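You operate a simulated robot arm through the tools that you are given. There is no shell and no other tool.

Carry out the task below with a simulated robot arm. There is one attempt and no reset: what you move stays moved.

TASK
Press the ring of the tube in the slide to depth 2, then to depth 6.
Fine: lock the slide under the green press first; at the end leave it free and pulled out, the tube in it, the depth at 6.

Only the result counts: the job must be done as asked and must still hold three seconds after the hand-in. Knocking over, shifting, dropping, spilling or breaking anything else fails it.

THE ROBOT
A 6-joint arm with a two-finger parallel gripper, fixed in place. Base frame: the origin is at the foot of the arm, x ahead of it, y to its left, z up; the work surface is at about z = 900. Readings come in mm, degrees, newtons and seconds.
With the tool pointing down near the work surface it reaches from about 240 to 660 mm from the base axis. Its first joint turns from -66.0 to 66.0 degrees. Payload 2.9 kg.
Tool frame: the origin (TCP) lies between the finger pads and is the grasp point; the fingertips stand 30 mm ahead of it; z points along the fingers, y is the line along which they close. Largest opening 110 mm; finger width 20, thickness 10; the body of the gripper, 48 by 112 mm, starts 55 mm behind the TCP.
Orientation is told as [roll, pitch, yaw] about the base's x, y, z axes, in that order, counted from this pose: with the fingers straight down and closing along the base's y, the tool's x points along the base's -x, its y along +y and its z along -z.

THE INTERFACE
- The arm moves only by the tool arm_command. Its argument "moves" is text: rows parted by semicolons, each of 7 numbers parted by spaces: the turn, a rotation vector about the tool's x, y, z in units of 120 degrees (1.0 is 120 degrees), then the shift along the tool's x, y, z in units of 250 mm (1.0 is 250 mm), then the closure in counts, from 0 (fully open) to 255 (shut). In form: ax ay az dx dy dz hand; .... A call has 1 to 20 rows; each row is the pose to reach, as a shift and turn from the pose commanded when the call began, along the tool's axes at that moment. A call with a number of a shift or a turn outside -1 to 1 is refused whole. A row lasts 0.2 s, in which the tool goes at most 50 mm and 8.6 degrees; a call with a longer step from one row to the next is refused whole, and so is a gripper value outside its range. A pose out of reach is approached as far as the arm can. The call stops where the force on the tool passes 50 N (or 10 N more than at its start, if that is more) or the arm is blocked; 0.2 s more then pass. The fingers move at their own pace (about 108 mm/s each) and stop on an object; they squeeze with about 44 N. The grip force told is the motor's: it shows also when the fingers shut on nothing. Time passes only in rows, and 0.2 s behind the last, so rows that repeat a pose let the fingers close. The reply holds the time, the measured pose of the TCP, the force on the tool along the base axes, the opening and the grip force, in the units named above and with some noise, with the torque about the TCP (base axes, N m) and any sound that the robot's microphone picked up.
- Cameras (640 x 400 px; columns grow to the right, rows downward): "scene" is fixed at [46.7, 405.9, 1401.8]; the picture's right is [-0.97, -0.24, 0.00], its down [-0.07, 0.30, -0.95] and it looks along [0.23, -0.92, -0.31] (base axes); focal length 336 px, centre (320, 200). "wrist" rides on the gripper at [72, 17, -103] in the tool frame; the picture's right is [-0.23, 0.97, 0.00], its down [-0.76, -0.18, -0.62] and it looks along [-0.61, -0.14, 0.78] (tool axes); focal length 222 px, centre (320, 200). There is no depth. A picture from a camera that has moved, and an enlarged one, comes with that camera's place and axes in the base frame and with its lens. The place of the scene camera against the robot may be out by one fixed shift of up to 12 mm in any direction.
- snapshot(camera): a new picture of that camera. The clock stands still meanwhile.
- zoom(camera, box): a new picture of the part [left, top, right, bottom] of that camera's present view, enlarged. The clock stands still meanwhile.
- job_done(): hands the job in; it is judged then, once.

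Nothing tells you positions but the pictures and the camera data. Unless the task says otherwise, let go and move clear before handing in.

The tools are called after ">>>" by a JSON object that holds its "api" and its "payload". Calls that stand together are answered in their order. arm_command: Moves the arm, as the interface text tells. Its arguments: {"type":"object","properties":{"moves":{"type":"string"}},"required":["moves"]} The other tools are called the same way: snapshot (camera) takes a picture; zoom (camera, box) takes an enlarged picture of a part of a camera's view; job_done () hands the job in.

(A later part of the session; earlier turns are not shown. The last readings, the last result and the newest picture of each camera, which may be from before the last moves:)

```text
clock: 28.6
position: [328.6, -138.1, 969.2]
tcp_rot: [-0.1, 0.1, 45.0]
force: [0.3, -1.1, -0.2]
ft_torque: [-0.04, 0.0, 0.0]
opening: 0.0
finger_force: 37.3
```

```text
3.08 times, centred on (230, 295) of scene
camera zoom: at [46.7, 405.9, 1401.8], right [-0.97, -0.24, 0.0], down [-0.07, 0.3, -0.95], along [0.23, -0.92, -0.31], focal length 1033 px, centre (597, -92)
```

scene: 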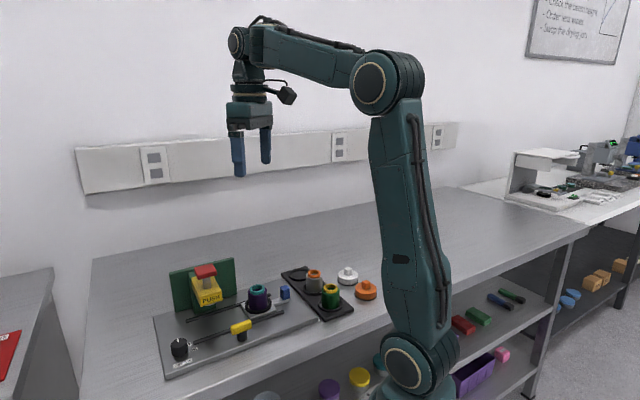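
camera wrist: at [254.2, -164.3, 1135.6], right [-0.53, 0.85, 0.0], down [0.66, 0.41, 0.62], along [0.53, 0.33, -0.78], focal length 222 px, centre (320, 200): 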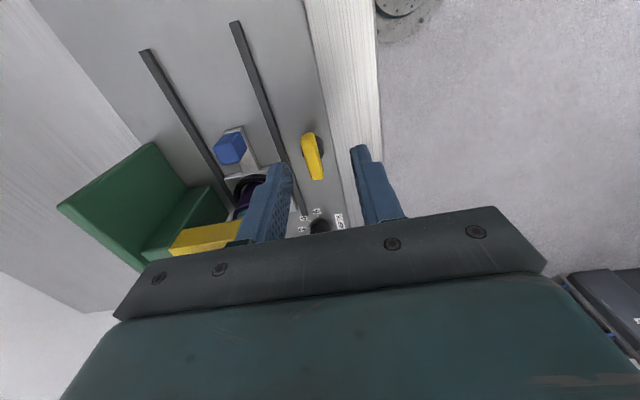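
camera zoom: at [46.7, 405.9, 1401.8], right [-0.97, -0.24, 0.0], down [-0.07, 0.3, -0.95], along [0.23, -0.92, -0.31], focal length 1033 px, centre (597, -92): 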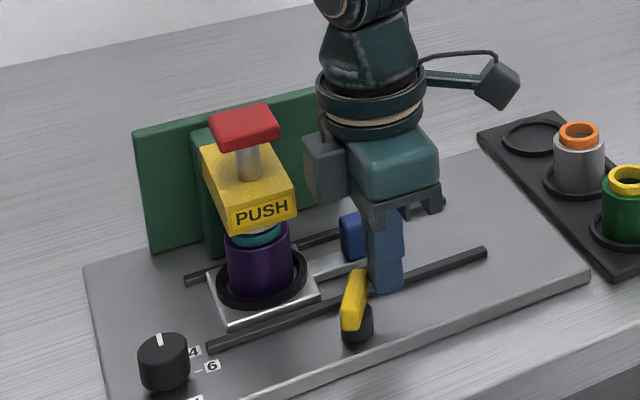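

The bar has turned most of the way. I finish the arc.

>>> {"api": "arm_command", "payload": {"moves": "0 0 0 -0.016 -0.0316 0 255; 0 0 0 -0.03 -0.045 0 255; 0 0 0 -0.0412 -0.0532 0 255; 0 0 0 -0.053 -0.055 0 255; 0 0 0 -0.053 -0.055 0 255"}}

>>> {"api": "zoom", "payload": {"camera": "wrist", "box": [180, 80, 440, 240]}}

>>> {"api": "zoom", "payload": {"camera": "scene", "box": [150, 230, 310, 360]}}

```text
clock: 29.8
position: [344.5, -140.3, 968.7]
tcp_rot: [0.2, 0.7, 44.4]
force: [-39.1, -22.9, 14.9]
ft_torque: [-0.34, 0.55, 0.25]
opening: 0.1
finger_force: 37.6
```

```text
2.46 times, centred on (310, 160) of wrist
camera zoom: at [282.0, -178.6, 1074.2], right [-0.52, 0.85, 0.0], down [0.67, 0.41, 0.61], along [0.52, 0.32, -0.79], focal length 547 px, centre (345, 298)
```

zoom: 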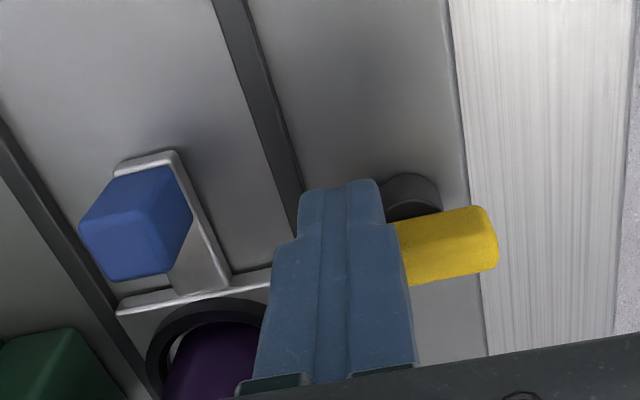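

```text
3.08 times, centred on (230, 295) of scene
camera zoom: at [45.5, 405.3, 1402.0], right [-0.97, -0.24, 0.0], down [-0.07, 0.3, -0.95], along [0.23, -0.92, -0.31], focal length 1033 px, centre (597, -92)
```

zoom: 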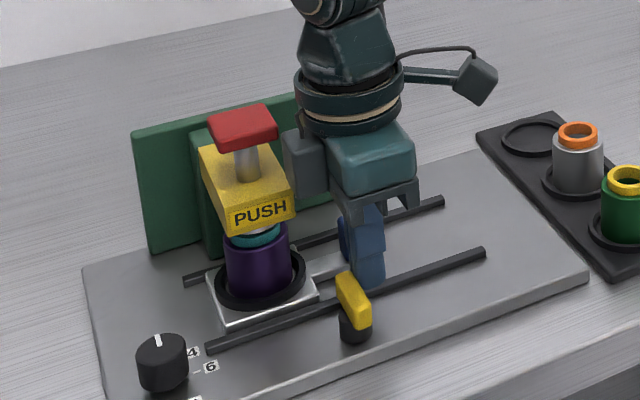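

The lever reached a firm stop at 90° across the rail. I back off, lift, and check it stays.

>>> {"api": "arm_command", "payload": {"moves": "0 0 0 0.03 0 0 255; 0 0 0 0.06 0 0 255; 0 0 0 0.06 0 -0.15 255; 0 0 0 0.06 0 -0.3 255; 0 0 0 0.06 0 -0.4 255; 0 0 0 0.06 0 -0.4 255"}}

>>> {"api": "snapshot", "payload": {"camera": "wrist"}}

>>> {"api": "zoom", "payload": {"camera": "scene", "box": [150, 250, 310, 380]}}

```text
clock: 31.2
position: [338.1, -149.5, 1069.4]
tcp_rot: [-0.2, 0.1, 45.0]
force: [0.4, 0.3, 0.5]
ft_torque: [-0.01, 0.0, -0.03]
opening: 0.0
finger_force: 37.5
```

```text
taken
camera wrist: at [275.2, -187.5, 1173.9], right [-0.53, 0.85, 0.0], down [0.66, 0.41, 0.62], along [0.53, 0.33, -0.78], focal length 222 px, centre (320, 200)
```

wrist: 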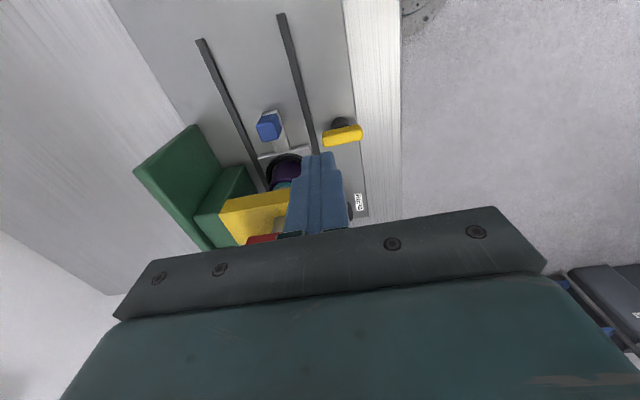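

```text
3.08 times, centred on (230, 315) of scene
camera zoom: at [46.7, 405.9, 1401.8], right [-0.97, -0.24, 0.0], down [-0.07, 0.3, -0.95], along [0.23, -0.92, -0.31], focal length 1033 px, centre (597, -154)
```

zoom: 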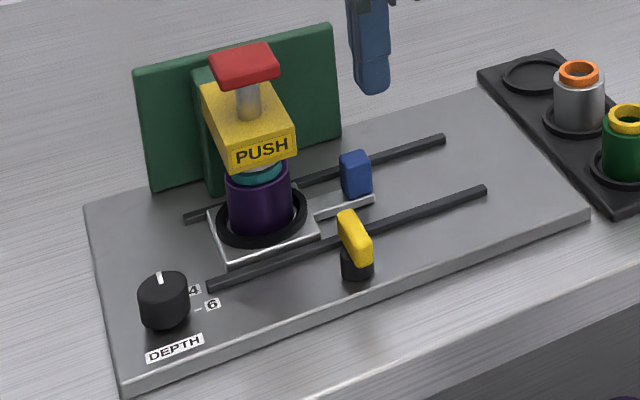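

The slide is locked with the lever at 90°. Next is the knob. I go up and over with the tool turned so its camera and body stay away from the press.

>>> {"api": "arm_command", "payload": {"moves": "0 0 0 0 0 -0.16 100; 0 0 0 0 0 -0.32 100; 0 0 0.0625 -0.05 0 -0.32 100; 0 0 0.125 -0.1 0 -0.32 100; 0 0 0.1875 -0.15 0 -0.32 100; 0 0 0.25 -0.2 0 -0.32 100; 0 0 0.3125 -0.25 0 -0.32 100; 0 0 0.375 -0.3 0 -0.32 100; 0 0 0.4375 -0.35 0 -0.32 100; 0 0 0.5 -0.4 0 -0.32 100; 0 0 0.5625 -0.45 0 -0.32 100; 0 0 0.625 -0.5 0 -0.32 100; 0 0 0.6875 -0.55 0.0056 -0.32 100; 0 0 0.75 -0.602 0.0056 -0.32 100; 0 0 0.75 -0.602 0.0056 -0.32 100"}}

>>> {"api": "snapshot", "payload": {"camera": "wrist"}}

```text
clock: 34.4
position: [443.4, -40.7, 1149.5]
tcp_rot: [-0.1, 0.0, -45.1]
force: [-0.1, 0.5, 0.4]
ft_torque: [0.01, 0.02, -0.02]
opening: 67.0
finger_force: 0.0
```

```text
taken
camera wrist: at [404.9, 22.5, 1254.0], right [0.85, 0.53, 0.0], down [0.41, -0.66, 0.62], along [0.33, -0.53, -0.78], focal length 222 px, centre (320, 200)
```

wrist: 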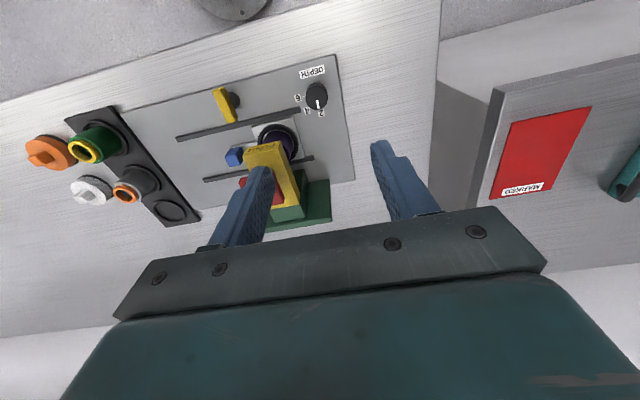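

The knob is right below the tool. I zoom in on the dial.

>>> {"api": "zoom", "payload": {"camera": "wrist", "box": [280, 50, 360, 130]}}

>>> {"api": "zoom", "payload": {"camera": "wrist", "box": [200, 60, 360, 220]}}

>>> {"api": "zoom", "payload": {"camera": "scene", "box": [160, 325, 220, 375]}}

```text
5.00 times, centred on (320, 90) of wrist
camera zoom: at [404.9, 22.5, 1254.0], right [0.85, 0.53, 0.0], down [0.41, -0.66, 0.62], along [0.33, -0.53, -0.78], focal length 1111 px, centre (320, 750)
```

zoom: 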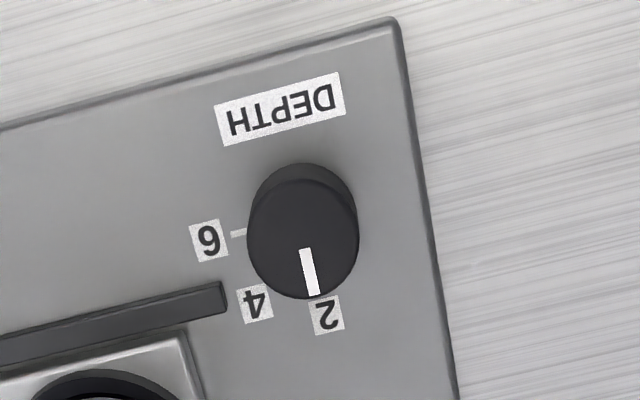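

```text
2.50 times, centred on (280, 140) of wrist
camera zoom: at [404.9, 22.5, 1254.0], right [0.85, 0.53, 0.0], down [0.41, -0.66, 0.62], along [0.33, -0.53, -0.78], focal length 555 px, centre (420, 350)
```

zoom: 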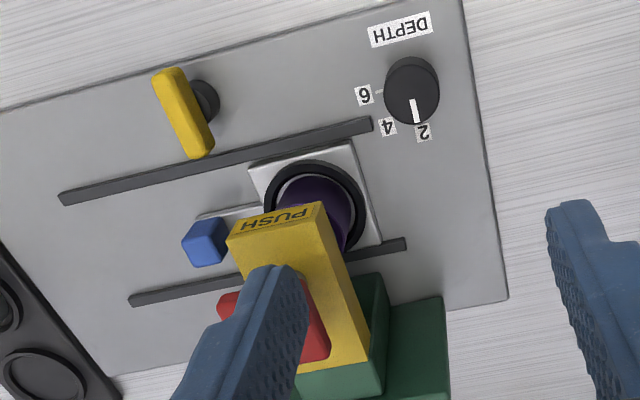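

```text
8.00 times, centred on (190, 350) of scene
camera zoom: at [46.7, 405.9, 1401.8], right [-0.97, -0.24, 0.0], down [-0.07, 0.3, -0.95], along [0.23, -0.92, -0.31], focal length 2686 px, centre (1360, -1000)
```

zoom: 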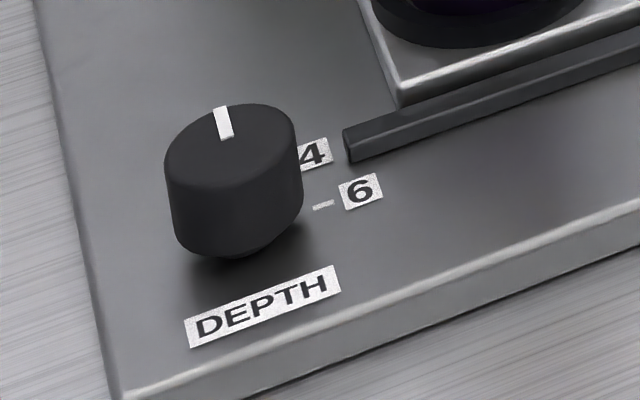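

Careful calculation puts the pointer at about -45°, which is mark 2 already. I go lower for a confirming look.

>>> {"api": "arm_command", "payload": {"moves": "0 0 0 0 0 0.15 100; 0 0 0 0.06 0 0.3 100; 0 0 0 0.12 0 0.42 100; 0 0 0 0.12 0 0.42 100"}}

>>> {"api": "zoom", "payload": {"camera": "wrist", "box": [270, 60, 390, 180]}}

```text
clock: 35.4
position: [422.2, -19.7, 1045.1]
tcp_rot: [0.1, -0.2, -45.1]
force: [1.1, 0.0, -0.1]
ft_torque: [0.0, 0.0, 0.0]
opening: 66.8
finger_force: 0.1
```

```text
3.33 times, centred on (330, 120) of wrist
camera zoom: at [383.6, 43.7, 1149.5], right [0.85, 0.53, 0.0], down [0.41, -0.66, 0.62], along [0.33, -0.53, -0.78], focal length 740 px, centre (287, 467)
```

zoom: 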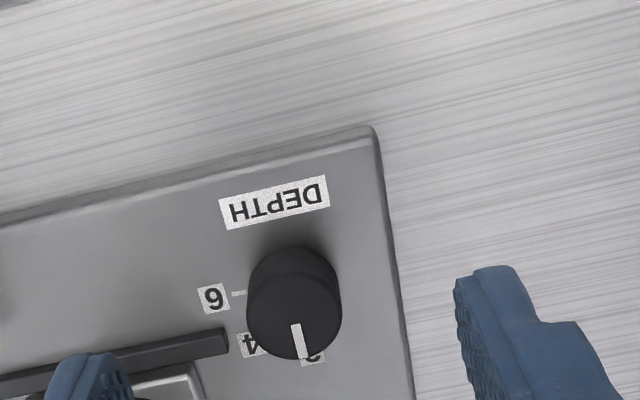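

The pointer is on 2 (within about 1°), so no turn is needed yet. I close the fingers and hover above the red button near (429, -136.5).

>>> {"api": "arm_command", "payload": {"moves": "0 0 0 0 0 -0.15 255; 0 0 0 0 0 -0.3 255; 0 0 0 -0.1 -0.09 -0.3 255; 0 0 0 -0.2 -0.18 -0.3 255; 0 0 0 -0.3 -0.27 -0.3 255; 0 0 0 -0.35 -0.311 -0.3 255; 0 0 0 -0.35 -0.311 -0.3 255"}}

>>> {"api": "snapshot", "payload": {"camera": "wrist"}}

>>> {"api": "zoom", "payload": {"camera": "scene", "box": [150, 190, 310, 340]}}

```text
clock: 37.0
position: [428.0, -136.8, 1119.8]
tcp_rot: [0.0, 0.0, -45.0]
force: [-0.1, 0.1, -0.1]
ft_torque: [-0.02, -0.02, -0.01]
opening: 0.0
finger_force: 38.0
```

```text
taken
camera wrist: at [389.9, -73.9, 1224.4], right [0.85, 0.53, 0.0], down [0.41, -0.66, 0.62], along [0.33, -0.53, -0.78], focal length 222 px, centre (320, 200)
```

wrist: 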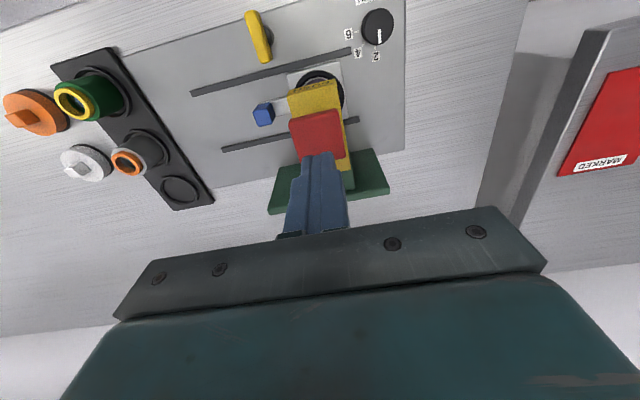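

```text
2.67 times, centred on (230, 265) of scene
camera zoom: at [46.8, 405.9, 1401.8], right [-0.97, -0.24, 0.0], down [-0.07, 0.3, -0.95], along [0.23, -0.92, -0.31], focal length 895 px, centre (560, 27)
```

zoom: 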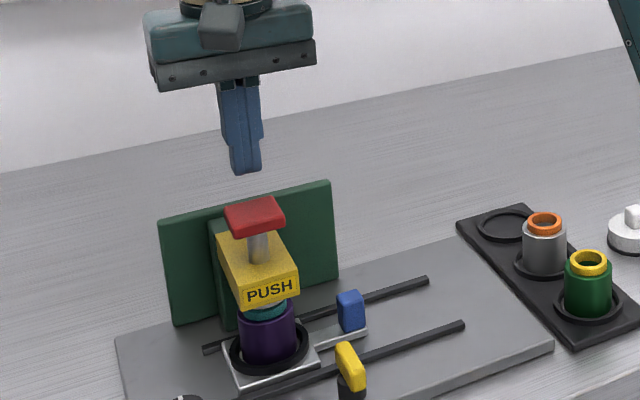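

The fingers are centred over the button. I descend and press until the stop force.

>>> {"api": "arm_command", "payload": {"moves": "0 0 0 0 0 0.1 255; 0 0 0 0 0 0.128 255; 0 0 0 0 0 0.144 255; 0 0 0 0 0 0.16 255; 0 0 0 0 0 0.176 255; 0 0 0 0 0 0.192 255; 0 0 0 0 0 0.208 255; 0 0 0 0 0 0.224 255; 0 0 0 0 0 0.24 255; 0 0 0 0 0 0.256 255; 0 0 0 0 0 0.272 255; 0 0 0 0 0 0.288 255; 0 0 0 0 0 0.304 255"}}

>>> {"api": "zoom", "payload": {"camera": "scene", "box": [170, 240, 270, 340]}}

```text
clock: 38.3
position: [429.1, -137.3, 1080.3]
tcp_rot: [0.3, -0.5, -44.9]
force: [-6.9, 2.2, 5.8]
ft_torque: [0.06, 0.21, -0.03]
opening: 0.2
finger_force: 37.9
heard: click
stopped in row 6: the force on the tool passed its limit at 56 N (the readings are from after the stop); the commanded pose is now the measured one
```

```text
4.00 times, centred on (220, 290) of scene
camera zoom: at [46.5, 405.9, 1401.8], right [-0.97, -0.24, 0.0], down [-0.07, 0.3, -0.95], along [0.23, -0.92, -0.31], focal length 1343 px, centre (720, -160)
```

zoom: 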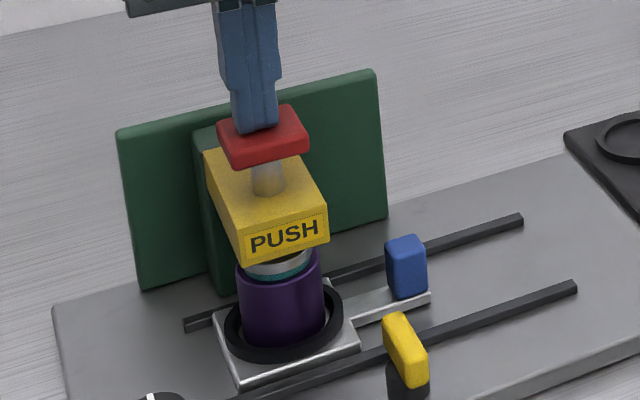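

A click was heard at the stop, so depth 2 is pressed. I raise and look at the ring and the press.

>>> {"api": "arm_command", "payload": {"moves": "0 0 0 0 0 -0.04 255; 0 0 0 0 0 -0.12 255; 0 0 0 0 0 -0.24 255; 0 0 0 0 0 -0.24 255"}}

>>> {"api": "zoom", "payload": {"camera": "scene", "box": [170, 240, 270, 340]}}

```text
clock: 39.3
position: [430.7, -137.1, 1140.3]
tcp_rot: [0.4, -0.4, -45.2]
force: [-0.4, -0.3, -0.5]
ft_torque: [0.02, 0.01, 0.0]
opening: 0.0
finger_force: 37.9
```

```text
4.00 times, centred on (220, 290) of scene
camera zoom: at [46.7, 405.9, 1401.8], right [-0.97, -0.24, 0.0], down [-0.07, 0.3, -0.95], along [0.23, -0.92, -0.31], focal length 1343 px, centre (720, -160)
```

zoom: 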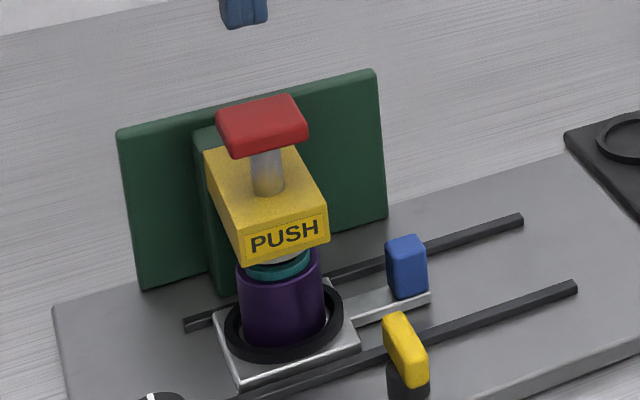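

The button returned. I zoom in on the ring and compare.

>>> {"api": "zoom", "payload": {"camera": "scene", "box": [220, 295, 256, 325]}}

>>> {"api": "zoom", "payload": {"camera": "wrist", "box": [260, 0, 420, 130]}}

```text
13.33 times, centred on (238, 310) of scene
camera zoom: at [46.7, 405.9, 1401.8], right [-0.97, -0.24, 0.0], down [-0.07, 0.3, -0.95], along [0.23, -0.92, -0.31], focal length 4476 px, centre (1413, -1267)
```

zoom: 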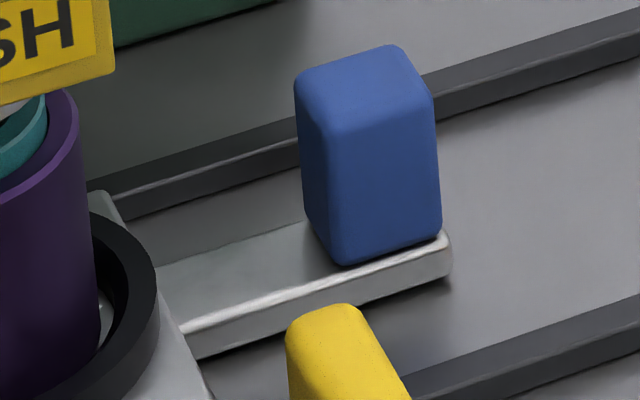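

```text
3.08 times, centred on (340, 65) of wrist
camera zoom: at [389.4, -73.2, 1243.4], right [0.85, 0.53, 0.01], down [0.41, -0.66, 0.63], along [0.34, -0.53, -0.78], focal length 684 px, centre (258, 615)
```

zoom: 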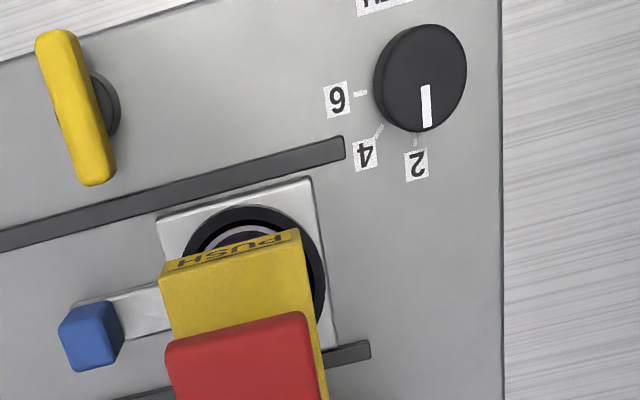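

>>> {"api": "zoom", "payload": {"camera": "scene", "box": [198, 295, 234, 325]}}

```text
13.33 times, centred on (216, 310) of scene
camera zoom: at [46.7, 405.9, 1401.8], right [-0.97, -0.24, 0.0], down [-0.07, 0.3, -0.95], along [0.23, -0.92, -0.31], focal length 4476 px, centre (1707, -1267)
```

zoom: 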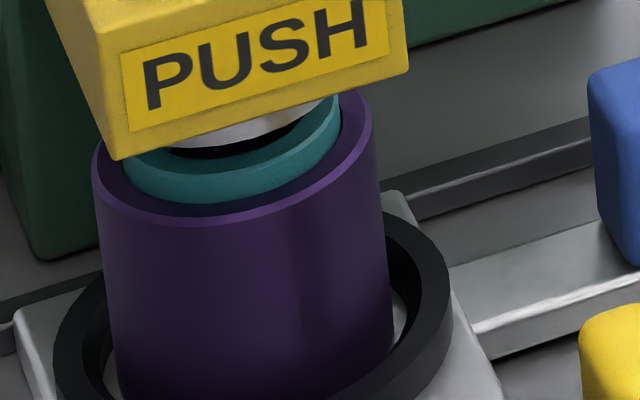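

The ring now stands about 2 mm lower. Next I set the knob to 6: I hover above it with the fingers open.

>>> {"api": "arm_command", "payload": {"moves": "0 0 0 0.07 0.1 0 100; 0 0 0 0.14 0.2 0 100; 0 0 0 0.2216 0.291 0 100; 0 0 0 0.2216 0.291 0.18 100; 0 0 0 0.2216 0.291 0.36 100; 0 0 0 0.2216 0.291 0.44 100; 0 0 0 0.2216 0.291 0.44 100"}}

>>> {"api": "zoom", "payload": {"camera": "wrist", "box": [220, 60, 420, 220]}}

>>> {"api": "zoom", "payload": {"camera": "scene", "box": [140, 240, 300, 390]}}

```text
clock: 40.9
position: [441.9, -47.1, 1029.4]
tcp_rot: [0.3, -0.4, -45.0]
force: [-0.6, -1.2, -0.4]
ft_torque: [-0.03, 0.0, 0.0]
opening: 66.9
finger_force: 0.1
```

```text
2.50 times, centred on (320, 140) of wrist
camera zoom: at [402.1, 17.6, 1133.0], right [0.85, 0.53, 0.01], down [0.41, -0.66, 0.63], along [0.34, -0.53, -0.78], focal length 555 px, centre (320, 350)
```

zoom: 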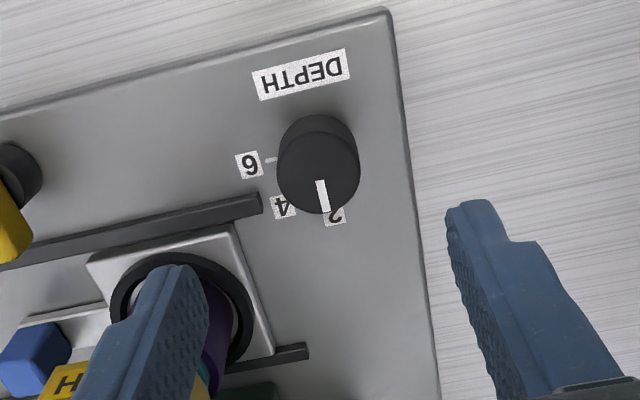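

```text
2.67 times, centred on (220, 315) of scene
camera zoom: at [46.7, 405.9, 1401.8], right [-0.97, -0.24, 0.0], down [-0.07, 0.3, -0.95], along [0.23, -0.92, -0.31], focal length 895 px, centre (587, -107)
```

zoom: 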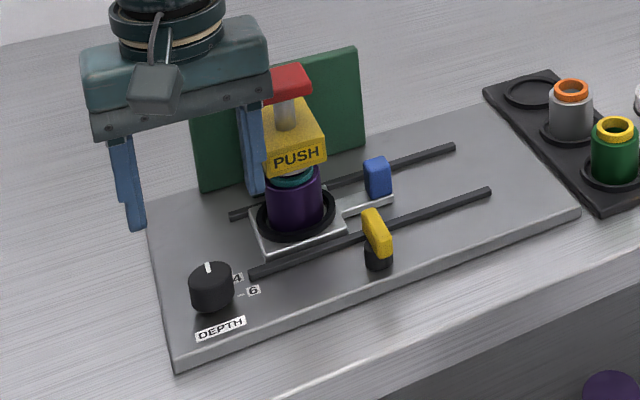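

The knob is centred between the fingers. I descend to z of about 957 and grip it.

>>> {"api": "arm_command", "payload": {"moves": "0 0 0 0.002 0.005 0.12 140; 0 0 0 0.002 0.005 0.22 140; 0 0 0 0.002 0.005 0.29 140; 0 0 0 0.002 0.005 0.29 140; 0 0 0 0.002 0.005 0.29 255; 0 0 0 0.002 0.005 0.29 255; 0 0 0 0.002 0.005 0.29 255"}}

>>> {"api": "zoom", "payload": {"camera": "wrist", "box": [220, 80, 420, 230]}}

>>> {"api": "zoom", "payload": {"camera": "scene", "box": [140, 240, 300, 390]}}

```text
clock: 42.5
position: [442.1, -46.9, 957.7]
tcp_rot: [0.0, -0.4, -45.2]
force: [-12.9, -16.8, 4.3]
ft_torque: [-0.57, 0.39, 0.0]
opening: 29.1
finger_force: 45.1
```

```text
2.67 times, centred on (320, 155) of wrist
camera zoom: at [402.9, 17.8, 1060.8], right [0.85, 0.53, 0.0], down [0.41, -0.66, 0.63], along [0.33, -0.53, -0.78], focal length 592 px, centre (320, 320)
```

zoom: 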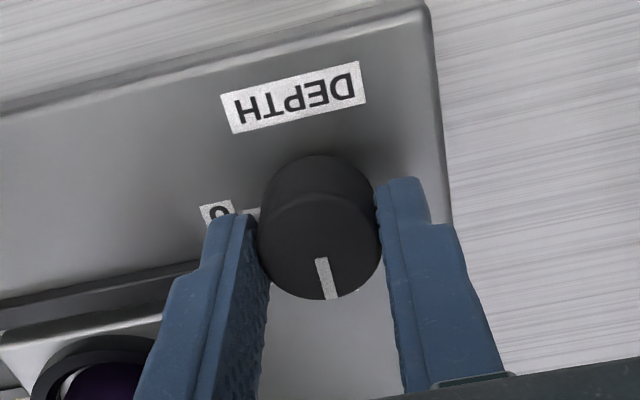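

```text
2.67 times, centred on (220, 315) of scene
camera zoom: at [46.3, 405.4, 1401.9], right [-0.97, -0.24, 0.0], down [-0.07, 0.3, -0.95], along [0.23, -0.92, -0.31], focal length 895 px, centre (587, -107)
```

zoom: 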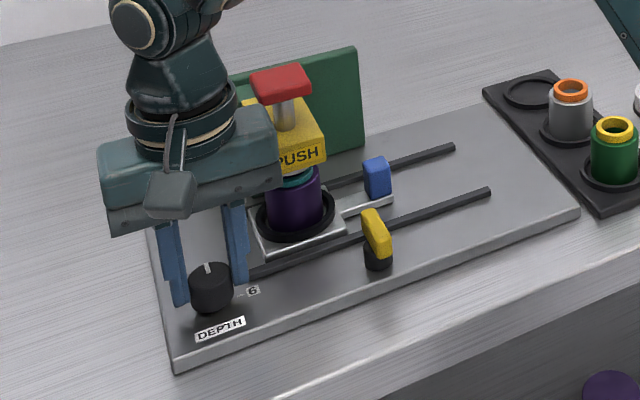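

The knob is gripped (29 mm) with a small side load. I shift about 1 mm to centre it and turn clockwise 45° as a first half.

>>> {"api": "arm_command", "payload": {"moves": "0 0 0 0 -0.005 0 255; 0 0 0.0625 0 -0.005 0 255; 0 0 0.125 0 -0.005 0 255; 0 0 0.1875 0 -0.005 0 255; 0 0 0.25 0 -0.005 0 255; 0 0 0.3125 0 -0.005 0 255; 0 0 0.375 0 -0.005 0 255; 0 0 0.375 0 -0.005 0 255"}}

>>> {"api": "zoom", "payload": {"camera": "wrist", "box": [220, 80, 420, 230]}}

>>> {"api": "zoom", "payload": {"camera": "scene", "box": [140, 240, 300, 390]}}

```text
clock: 44.3
position: [440.4, -45.9, 957.5]
tcp_rot: [0.4, -0.1, -90.0]
force: [-19.7, -11.9, 4.5]
ft_torque: [-0.41, 0.48, -0.01]
opening: 29.2
finger_force: 44.8
```

```text
2.67 times, centred on (320, 155) of wrist
camera zoom: at [458.5, 26.5, 1061.2], right [0.97, -0.23, 0.01], down [-0.18, -0.76, 0.62], along [-0.14, -0.61, -0.78], focal length 592 px, centre (320, 320)
```

zoom: 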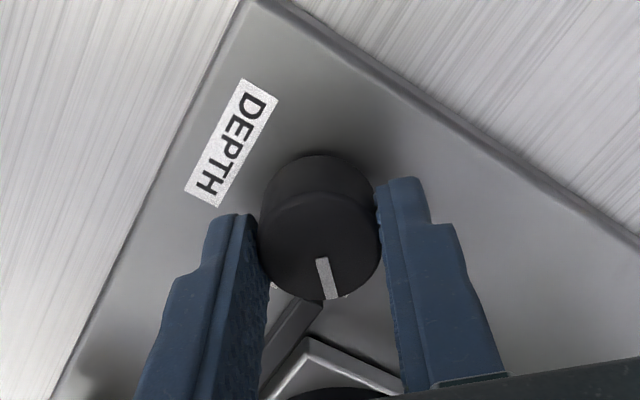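

```text
2.67 times, centred on (220, 315) of scene
camera zoom: at [46.2, 405.6, 1401.9], right [-0.97, -0.24, 0.0], down [-0.07, 0.3, -0.95], along [0.23, -0.92, -0.31], focal length 895 px, centre (587, -107)
```

zoom: 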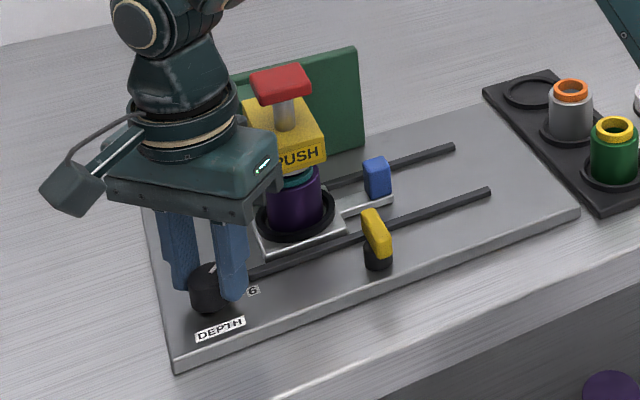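

The knob followed exactly. I turn the other 45° to reach 6.

>>> {"api": "arm_command", "payload": {"moves": "0 0 0 0 -0.006 0 255; 0 0 0.0625 0 -0.006 0 255; 0 0 0.125 0 -0.006 0 255; 0 0 0.1875 0 -0.006 0 255; 0 0 0.25 0 -0.006 0 255; 0 0 0.3125 0 -0.006 0 255; 0 0 0.375 0 -0.006 0 255; 0 0 0.375 0 -0.006 0 255"}}

>>> {"api": "zoom", "payload": {"camera": "wrist", "box": [220, 80, 420, 230]}}

>>> {"api": "zoom", "payload": {"camera": "scene", "box": [140, 240, 300, 390]}}

```text
clock: 46.1
position: [441.0, -45.8, 955.7]
tcp_rot: [0.4, 0.2, -135.1]
force: [-3.1, -11.2, -4.4]
ft_torque: [-0.28, 0.09, -0.03]
opening: 29.1
finger_force: 45.3
```

```text
2.67 times, centred on (320, 155) of wrist
camera zoom: at [503.9, -6.5, 1061.8], right [0.53, -0.85, 0.01], down [-0.67, -0.41, 0.62], along [-0.52, -0.33, -0.79], focal length 592 px, centre (320, 320)
```

zoom: 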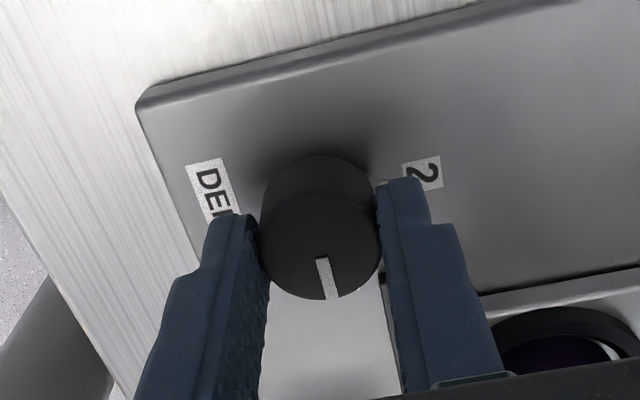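

```text
2.67 times, centred on (220, 315) of scene
camera zoom: at [46.7, 405.6, 1401.9], right [-0.97, -0.24, 0.0], down [-0.07, 0.3, -0.95], along [0.23, -0.92, -0.31], focal length 895 px, centre (587, -107)
```

zoom: 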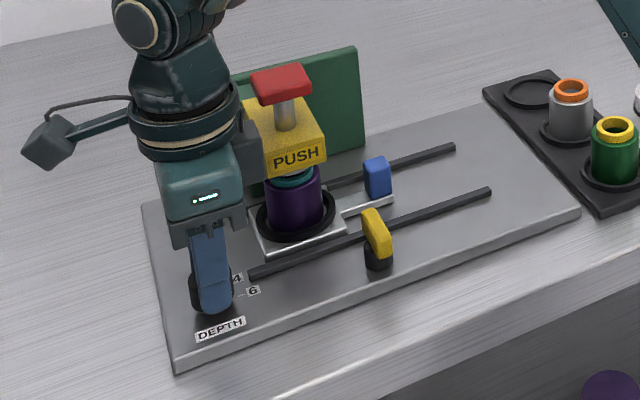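

The turn is complete. I open, lift, and verify the pointer at 6.

>>> {"api": "arm_command", "payload": {"moves": "0 0 0 0 0 0 130; 0 0 0 0 0 0 130; 0 0 0 0 0 -0.1 130; 0 0 0 0 0 -0.25 130; 0 0 0 0.06 0 -0.42 130; 0 0 0 0.06 0 -0.6 130; 0 0 0 0.06 0 -0.7 130; 0 0 0 0.06 0 -0.7 130"}}

>>> {"api": "zoom", "payload": {"camera": "wrist", "box": [260, 40, 400, 140]}}

>>> {"api": "zoom", "payload": {"camera": "scene", "box": [160, 325, 220, 375]}}

```text
clock: 47.9
position: [449.2, -36.3, 1131.3]
tcp_rot: [0.4, 0.1, -134.9]
force: [0.3, 1.6, -0.7]
ft_torque: [-0.02, 0.07, -0.01]
opening: 53.9
finger_force: 0.1
```

```text
4.00 times, centred on (330, 90) of wrist
camera zoom: at [512.6, 4.6, 1237.1], right [0.53, -0.85, 0.01], down [-0.67, -0.41, 0.62], along [-0.52, -0.33, -0.79], focal length 888 px, centre (280, 640)
```

zoom: 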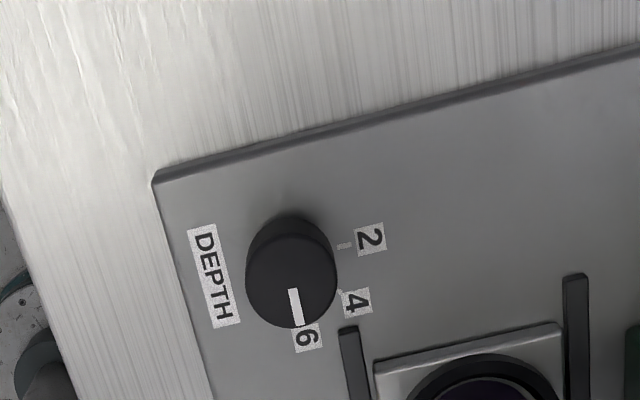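

```text
8.00 times, centred on (190, 350) of scene
camera zoom: at [46.7, 405.9, 1401.8], right [-0.97, -0.24, 0.0], down [-0.07, 0.3, -0.95], along [0.23, -0.92, -0.31], focal length 2686 px, centre (1360, -1000)
```

zoom: 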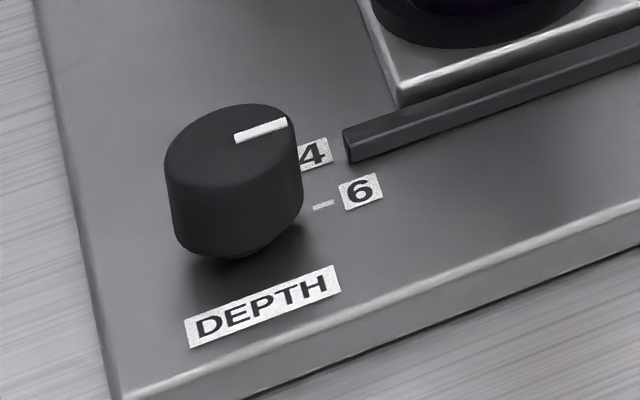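

The pointer points at 6. I take one high-resolution view to measure its angle more precisely.

>>> {"api": "zoom", "payload": {"camera": "wrist", "box": [310, 85, 358, 130]}}

```text
8.89 times, centred on (334, 108) of wrist
camera zoom: at [512.6, 4.6, 1237.1], right [0.53, -0.85, 0.01], down [-0.67, -0.41, 0.62], along [-0.52, -0.33, -0.79], focal length 1974 px, centre (196, 1022)
```

zoom: 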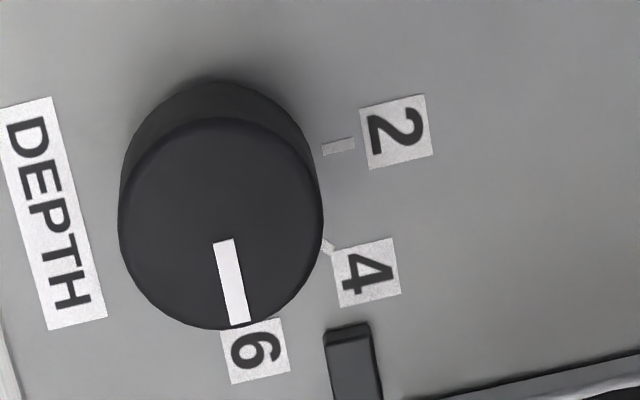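

The pointer is within 1° of mark 6. I close the fingers and go back above the button.

>>> {"api": "arm_command", "payload": {"moves": "0 0 0 -0.1 0.07 0 255; 0 0 0 -0.2 0.14 0 255; 0 0 0 -0.3 0.2 0 255; 0 0 0 -0.342 0.2277 0 255; 0 0 0 -0.342 0.2277 0 255"}}

>>> {"api": "snapshot", "payload": {"camera": "wrist"}}

>>> {"api": "zoom", "payload": {"camera": "scene", "box": [150, 190, 310, 340]}}

```text
clock: 49.1
position: [430.1, -135.8, 1132.5]
tcp_rot: [0.3, 0.3, -135.0]
force: [-0.6, 0.2, -0.7]
ft_torque: [0.01, 0.01, -0.02]
opening: 0.0
finger_force: 37.7
```

```text
taken
camera wrist: at [492.3, -96.4, 1237.4], right [0.53, -0.85, 0.01], down [-0.67, -0.41, 0.62], along [-0.52, -0.33, -0.79], focal length 222 px, centre (320, 200)
```

wrist: 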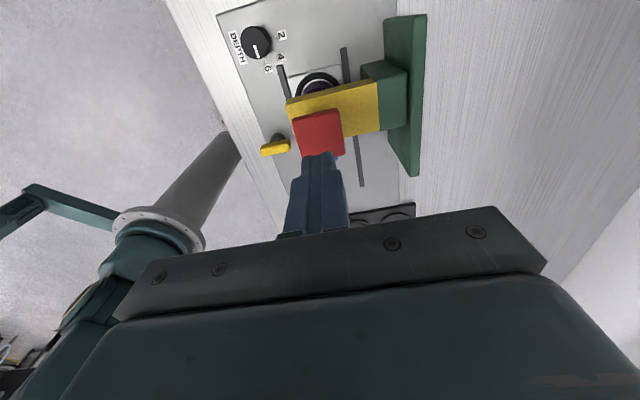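

```text
2.67 times, centred on (230, 265) of scene
camera zoom: at [46.8, 405.9, 1401.8], right [-0.97, -0.24, 0.0], down [-0.07, 0.3, -0.95], along [0.23, -0.92, -0.31], focal length 895 px, centre (560, 27)
```

zoom: 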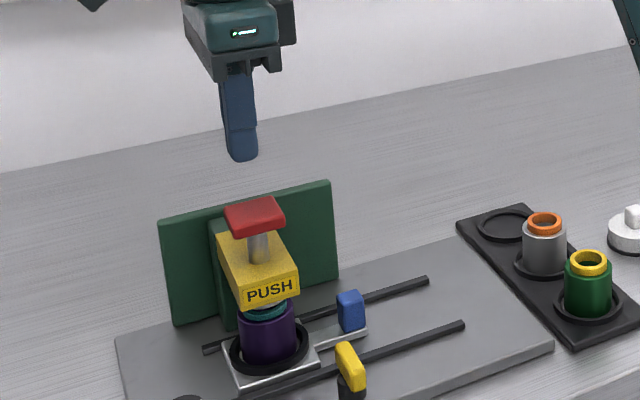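

Centred on the button again. I press with the depth set at 6.

>>> {"api": "arm_command", "payload": {"moves": "0 0 0 0 0 0.1 255; 0 0 0 0 0 0.144 255; 0 0 0 0 0 0.16 255; 0 0 0 0 0 0.176 255; 0 0 0 0 0 0.192 255; 0 0 0 0 0 0.208 255; 0 0 0 0 0 0.224 255; 0 0 0 0 0 0.24 255; 0 0 0 0 0 0.256 255; 0 0 0 0 0 0.272 255; 0 0 0 0 0 0.288 255; 0 0 0 0 0 0.304 255; 0 0 0 0 0 0.32 255"}}

>>> {"api": "zoom", "payload": {"camera": "scene", "box": [170, 240, 270, 340]}}

```text
clock: 51.0
position: [430.0, -135.8, 1076.4]
tcp_rot: [0.7, 0.4, -134.9]
force: [-6.3, 1.0, 7.9]
ft_torque: [0.02, 0.28, 0.0]
opening: 0.0
finger_force: 37.4
heard: click
stopped in row 9: the force on the tool passed its limit at 57 N (the readings are from after the stop); the commanded pose is now the measured one
```

```text
4.00 times, centred on (220, 290) of scene
camera zoom: at [46.4, 405.9, 1401.8], right [-0.97, -0.24, 0.0], down [-0.07, 0.3, -0.95], along [0.23, -0.92, -0.31], focal length 1343 px, centre (720, -160)
```

zoom: 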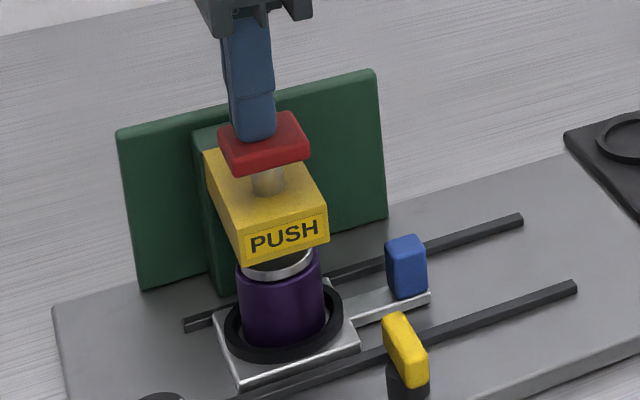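

A click again, 3.9 mm deeper than before, so depth 6 is pressed. I lift away and go to the lever's front end to unlock it.

>>> {"api": "arm_command", "payload": {"moves": "0 0 0 0 0 -0.08 255; 0 0 0 0 0 -0.22 255; 0 0 0 -0.09 -0.12 -0.22 255; 0 0 0 -0.18 -0.24 -0.22 255; 0 0 0 -0.282 -0.371 -0.22 255; 0 0 0 -0.282 -0.371 -0.05 255; 0 0 0 -0.282 -0.371 0.1 255; 0 0 0 -0.282 -0.371 0.2 255; 0 0 0 -0.282 -0.371 0.2 255"}}

>>> {"api": "zoom", "payload": {"camera": "wrist", "box": [200, 40, 440, 220]}}

>>> {"api": "zoom", "payload": {"camera": "scene", "box": [150, 230, 310, 380]}}

>>> {"api": "zoom", "payload": {"camera": "scene", "box": [198, 295, 234, 325]}}

```text
clock: 53.0
position: [315.8, -120.2, 1023.1]
tcp_rot: [0.8, 0.4, -135.0]
force: [-0.2, -0.3, 0.9]
ft_torque: [0.03, 0.01, -0.02]
opening: 0.1
finger_force: 37.8
```

```text
2.22 times, centred on (320, 130) of wrist
camera zoom: at [377.6, -80.4, 1128.1], right [0.53, -0.85, 0.01], down [-0.67, -0.41, 0.61], along [-0.52, -0.33, -0.79], focal length 494 px, centre (320, 356)
```

zoom: 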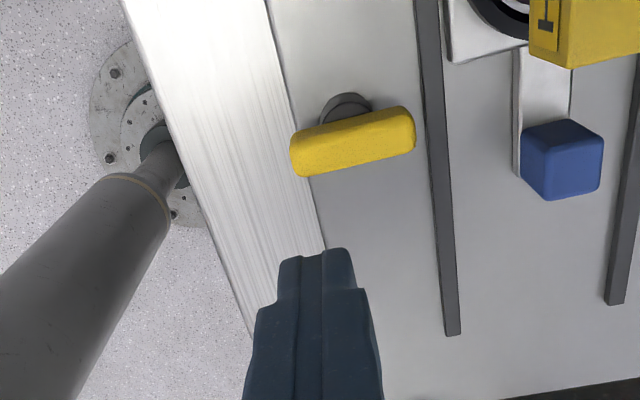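

```text
2.67 times, centred on (230, 305) of scene
camera zoom: at [46.7, 405.9, 1401.8], right [-0.97, -0.24, 0.0], down [-0.07, 0.3, -0.95], along [0.23, -0.92, -0.31], focal length 895 px, centre (560, -80)
```

zoom: 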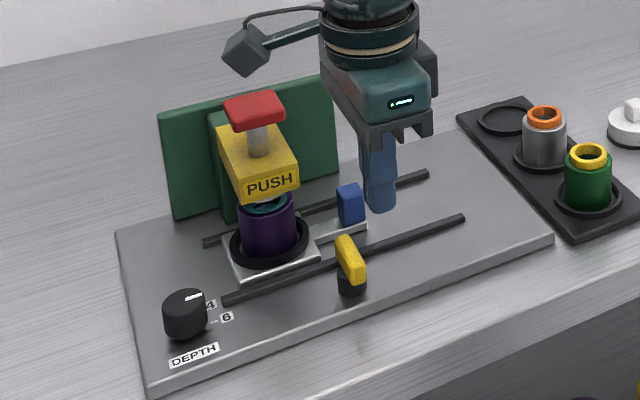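

```text
13.33 times, centred on (216, 310) of scene
camera zoom: at [46.7, 405.9, 1401.8], right [-0.97, -0.24, 0.0], down [-0.07, 0.3, -0.95], along [0.23, -0.92, -0.31], focal length 4476 px, centre (1707, -1267)
```

zoom: 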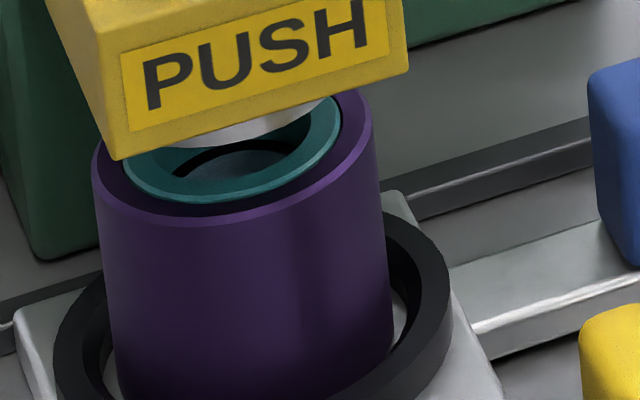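

The ring sits lower now. I lower the fingers behind the lever's front end and push it clockwise back along the rail.

>>> {"api": "arm_command", "payload": {"moves": "0 0 0 0 0 0.12 255; 0 0 0 0 0 0.216 255; 0 0 0 0.0268 -0.004 0.216 255; 0 0 0 0.0388 -0.0208 0.216 255; 0 0 0 0.0588 -0.0344 0.216 255; 0 0 0 0.0852 -0.0408 0.216 255; 0 0 0 0.1148 -0.0376 0.216 255; 0 0 0 0.1428 -0.0228 0.216 255; 0 0 0 0.1428 -0.0228 0.216 255"}}

>>> {"api": "zoom", "payload": {"camera": "scene", "box": [150, 230, 310, 380]}}

>>> {"api": "zoom", "payload": {"camera": "wrist", "box": [200, 40, 440, 220]}}

```text
clock: 55.0
position: [338.3, -91.1, 968.5]
tcp_rot: [0.9, 0.6, -135.1]
force: [-0.6, 0.6, 1.3]
ft_torque: [0.01, -0.04, 0.03]
opening: 0.0
finger_force: 38.0
```

```text
2.67 times, centred on (230, 305) of scene
camera zoom: at [46.7, 405.9, 1401.8], right [-0.97, -0.24, 0.0], down [-0.07, 0.3, -0.95], along [0.23, -0.92, -0.31], focal length 895 px, centre (560, -80)
```

zoom: 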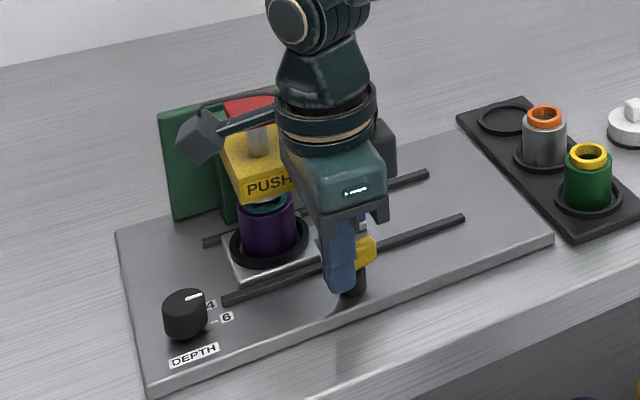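

```text
2.22 times, centred on (320, 130) of wrist
camera zoom: at [400.5, -51.2, 1074.7], right [0.53, -0.85, 0.01], down [-0.67, -0.41, 0.61], along [-0.52, -0.33, -0.79], focal length 494 px, centre (320, 356)
```

zoom: 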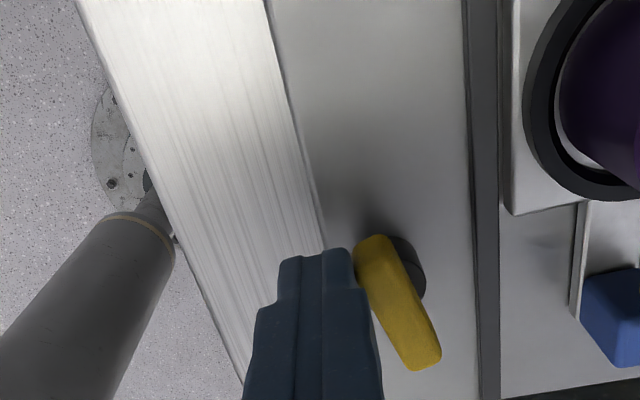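

Most of the way back. I finish the turn up to its stop.

>>> {"api": "arm_command", "payload": {"moves": "0 0 0 0.012 0.014 0 255; 0 0 0 0.0216 0.0252 0 255; 0 0 0 0.0232 0.034 0 255; 0 0 0 0.0232 0.042 0 255; 0 0 0 0.0232 0.05 0 255"}}

>>> {"api": "zoom", "payload": {"camera": "wrist", "box": [200, 40, 440, 220]}}

```text
clock: 56.2
position: [346.5, -92.5, 969.4]
tcp_rot: [0.1, 0.3, -134.7]
force: [-31.5, 31.0, 22.2]
ft_torque: [0.52, 0.61, -0.22]
opening: 0.0
finger_force: 37.1
```

```text
2.22 times, centred on (320, 130) of wrist
camera zoom: at [410.1, -52.7, 1073.9], right [0.53, -0.85, 0.0], down [-0.66, -0.42, 0.62], along [-0.53, -0.33, -0.78], focal length 494 px, centre (320, 356)
```

zoom: 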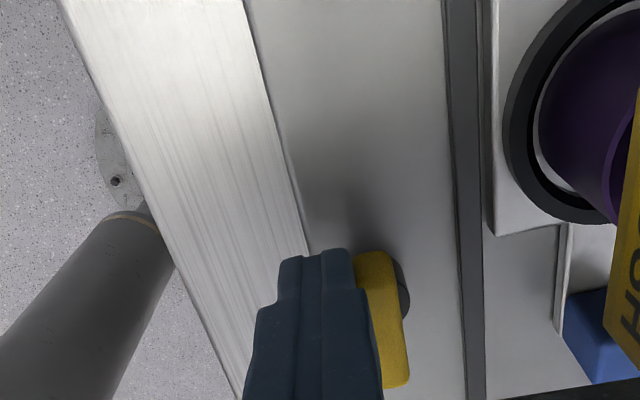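

The lever is back at its unlocked stop. I back off, lift high, and start turning the tool toward the handle-gripping orientation.

>>> {"api": "arm_command", "payload": {"moves": "0 0 0 0.0232 0 0 255; 0 0 0 0.0232 -0.05 0 255; 0 0 0 0.0232 -0.05 -0.15 255; 0 0 0 0.0232 -0.05 -0.3 255; 0 0 0 0.0232 -0.05 -0.45 255; 0 0 0 0.0232 -0.05 -0.6 255; 0 0 0 0.0232 -0.05 -0.75 255; 0 0 -0.0625 0 -0.015 -0.75 140; 0 0 -0.125 -0.025 0.02 -0.75 140; 0 0 -0.1875 -0.05 0.055 -0.75 140; 0 0 -0.25 -0.075 0.09 -0.75 140; 0 0 -0.3125 -0.1 0.125 -0.75 140; 0 0 -0.375 -0.125 0.16 -0.75 140; 0 0 -0.4375 -0.15 0.195 -0.75 140; 0 0 -0.5 -0.175 0.23 -0.75 140; 0 0 -0.5625 -0.2 0.265 -0.75 140; 0 0 -0.625 -0.225 0.3 -0.75 140; 0 0 -0.6875 -0.25 0.335 -0.75 140; 0 0 -0.75 -0.285 0.37 -0.75 140; 0 0 -0.75 -0.285 0.37 -0.75 140"}}

>>> {"api": "zoom", "payload": {"camera": "scene", "box": [150, 250, 310, 390]}}

```text
clock: 60.5
position: [363.1, -212.3, 1158.2]
tcp_rot: [0.4, -0.8, -44.9]
force: [0.4, 0.1, 0.9]
ft_torque: [-0.01, 0.0, -0.04]
opening: 49.5
finger_force: 0.1
```

```text
2.86 times, centred on (230, 320) of scene
camera zoom: at [46.8, 405.9, 1401.8], right [-0.97, -0.24, 0.0], down [-0.07, 0.3, -0.95], along [0.23, -0.92, -0.31], focal length 959 px, centre (577, -143)
```

zoom: 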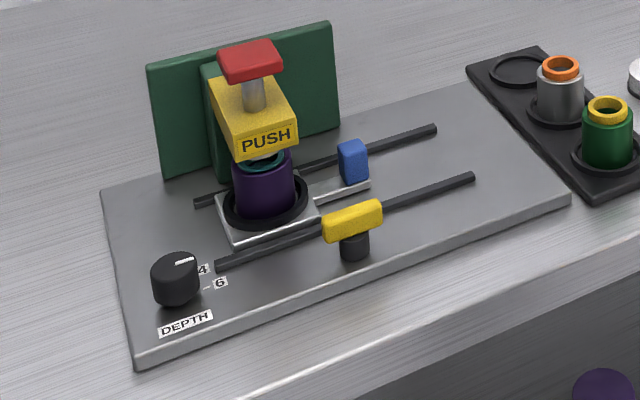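

The lever is along the rail again, the slide free. I complete the tool rotation to 45°.

>>> {"api": "arm_command", "payload": {"moves": "0 0 -0.0625 0 0 0 140; 0 0 -0.125 0 0 0 140; 0 0 -0.1875 0 0 0 140; 0 0 -0.25 0 0 0 140; 0 0 -0.3125 0 0 0 140; 0 0 -0.375 0 0 0 140; 0 0 -0.4375 0 0 0 140; 0 0 -0.5 0 0 0 140; 0 0 -0.5625 0 0 0 140; 0 0 -0.625 0 0 0 140; 0 0 -0.6875 0 0 0 140; 0 0 -0.75 0 0 0 140; 0 0 -0.75 0 0 0 140"}}

>>> {"api": "snapshot", "payload": {"camera": "wrist"}}

```text
clock: 63.2
position: [363.8, -210.9, 1157.6]
tcp_rot: [-0.8, -0.3, 45.1]
force: [0.4, -0.6, 0.5]
ft_torque: [-0.01, 0.0, 0.01]
opening: 49.5
finger_force: 0.1
```

```text
taken
camera wrist: at [299.1, -249.4, 1262.0], right [-0.53, 0.85, -0.01], down [0.65, 0.42, 0.63], along [0.54, 0.33, -0.78], focal length 222 px, centre (320, 200)
```

wrist: 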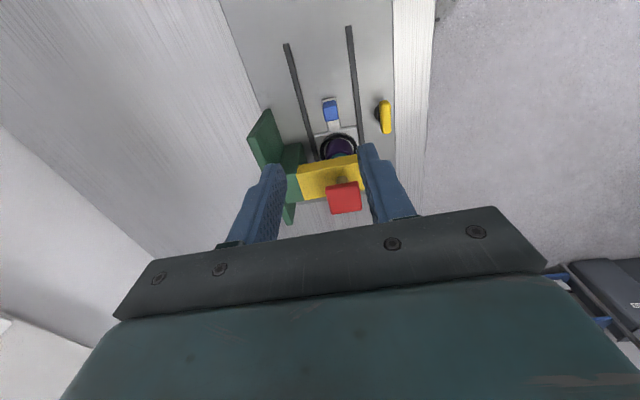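

Now I tilt back 15° and move to the pre-grasp point above the handle.

>>> {"api": "arm_command", "payload": {"moves": "-0.0033 -0.03 0 0.013 0.013 0.1 140; -0.0067 -0.08 0 0.0264 0.0264 0.2 140; -0.0067 -0.1225 0 0.0264 0.0264 0.318 140; -0.0067 -0.1225 0 0.0264 0.0264 0.318 140"}}

>>> {"api": "zoom", "payload": {"camera": "wrist", "box": [220, 60, 420, 220]}}

>>> {"api": "zoom", "payload": {"camera": "scene", "box": [150, 220, 310, 350]}}

```text
clock: 64.2
position: [354.7, -211.9, 1078.6]
tcp_rot: [0.1, -15.2, 45.1]
force: [0.7, -0.1, -0.7]
ft_torque: [-0.02, 0.02, 0.01]
opening: 49.4
finger_force: 0.0
```

```text
2.50 times, centred on (320, 140) of wrist
camera zoom: at [275.6, -267.5, 1160.4], right [-0.53, 0.84, 0.06], down [0.53, 0.28, 0.8], along [0.66, 0.46, -0.6], focal length 555 px, centre (320, 350)
```

zoom: 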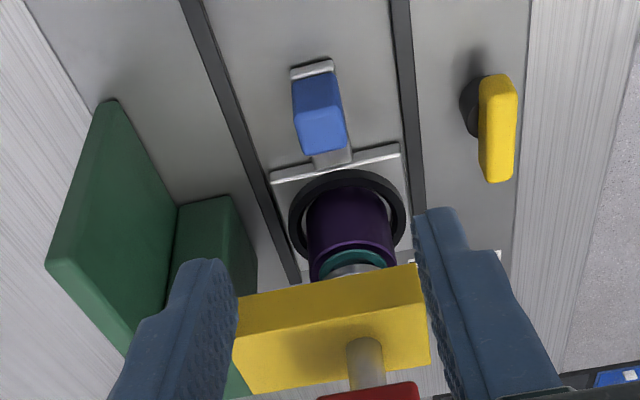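

```text
3.08 times, centred on (230, 285) of scene
camera zoom: at [46.7, 405.9, 1401.8], right [-0.97, -0.24, 0.0], down [-0.07, 0.3, -0.95], along [0.23, -0.92, -0.31], focal length 1033 px, centre (597, -62)
```

zoom: 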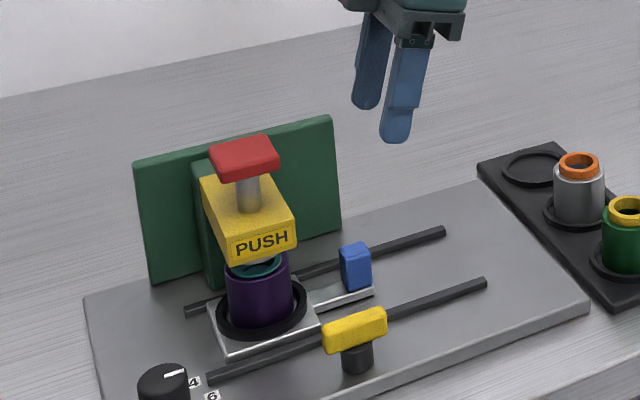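

The handle is in line with the tool. I descend along the tool axis and grip it.

>>> {"api": "arm_command", "payload": {"moves": "0 0 0 0 0.0036 0.15 140; 0 0 0 0 0.0036 0.3 140; 0 0 0 -0.002 0.0036 0.4 140; 0 0 0 -0.002 0.0036 0.46 140; 0 0 0 -0.002 0.0036 0.5 140; 0 0 0 -0.002 0.0036 0.5 140; 0 0 0 -0.002 0.0036 0.5 255; 0 0 0 -0.002 0.0036 0.5 255; 0 0 0 -0.002 0.0036 0.5 255"}}

>>> {"api": "zoom", "payload": {"camera": "scene", "box": [150, 220, 310, 350]}}

```text
clock: 66.2
position: [377.8, -187.5, 958.4]
tcp_rot: [0.1, -15.2, 45.0]
force: [-2.4, 4.0, -5.1]
ft_torque: [-0.05, -0.44, -0.17]
opening: 19.8
finger_force: 44.7
```

```text
3.08 times, centred on (230, 285) of scene
camera zoom: at [46.7, 405.9, 1401.8], right [-0.97, -0.24, 0.0], down [-0.07, 0.3, -0.95], along [0.23, -0.92, -0.31], focal length 1033 px, centre (597, -62)
```

zoom: 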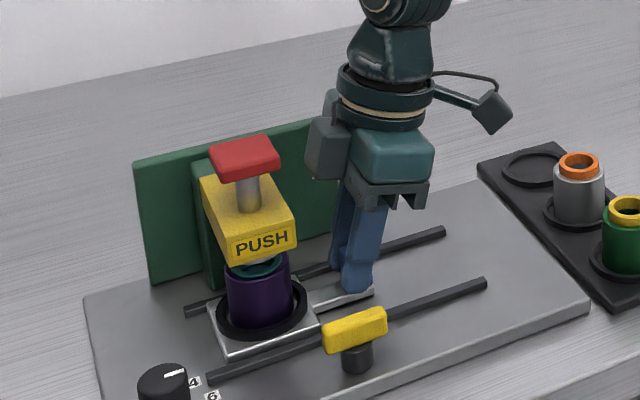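

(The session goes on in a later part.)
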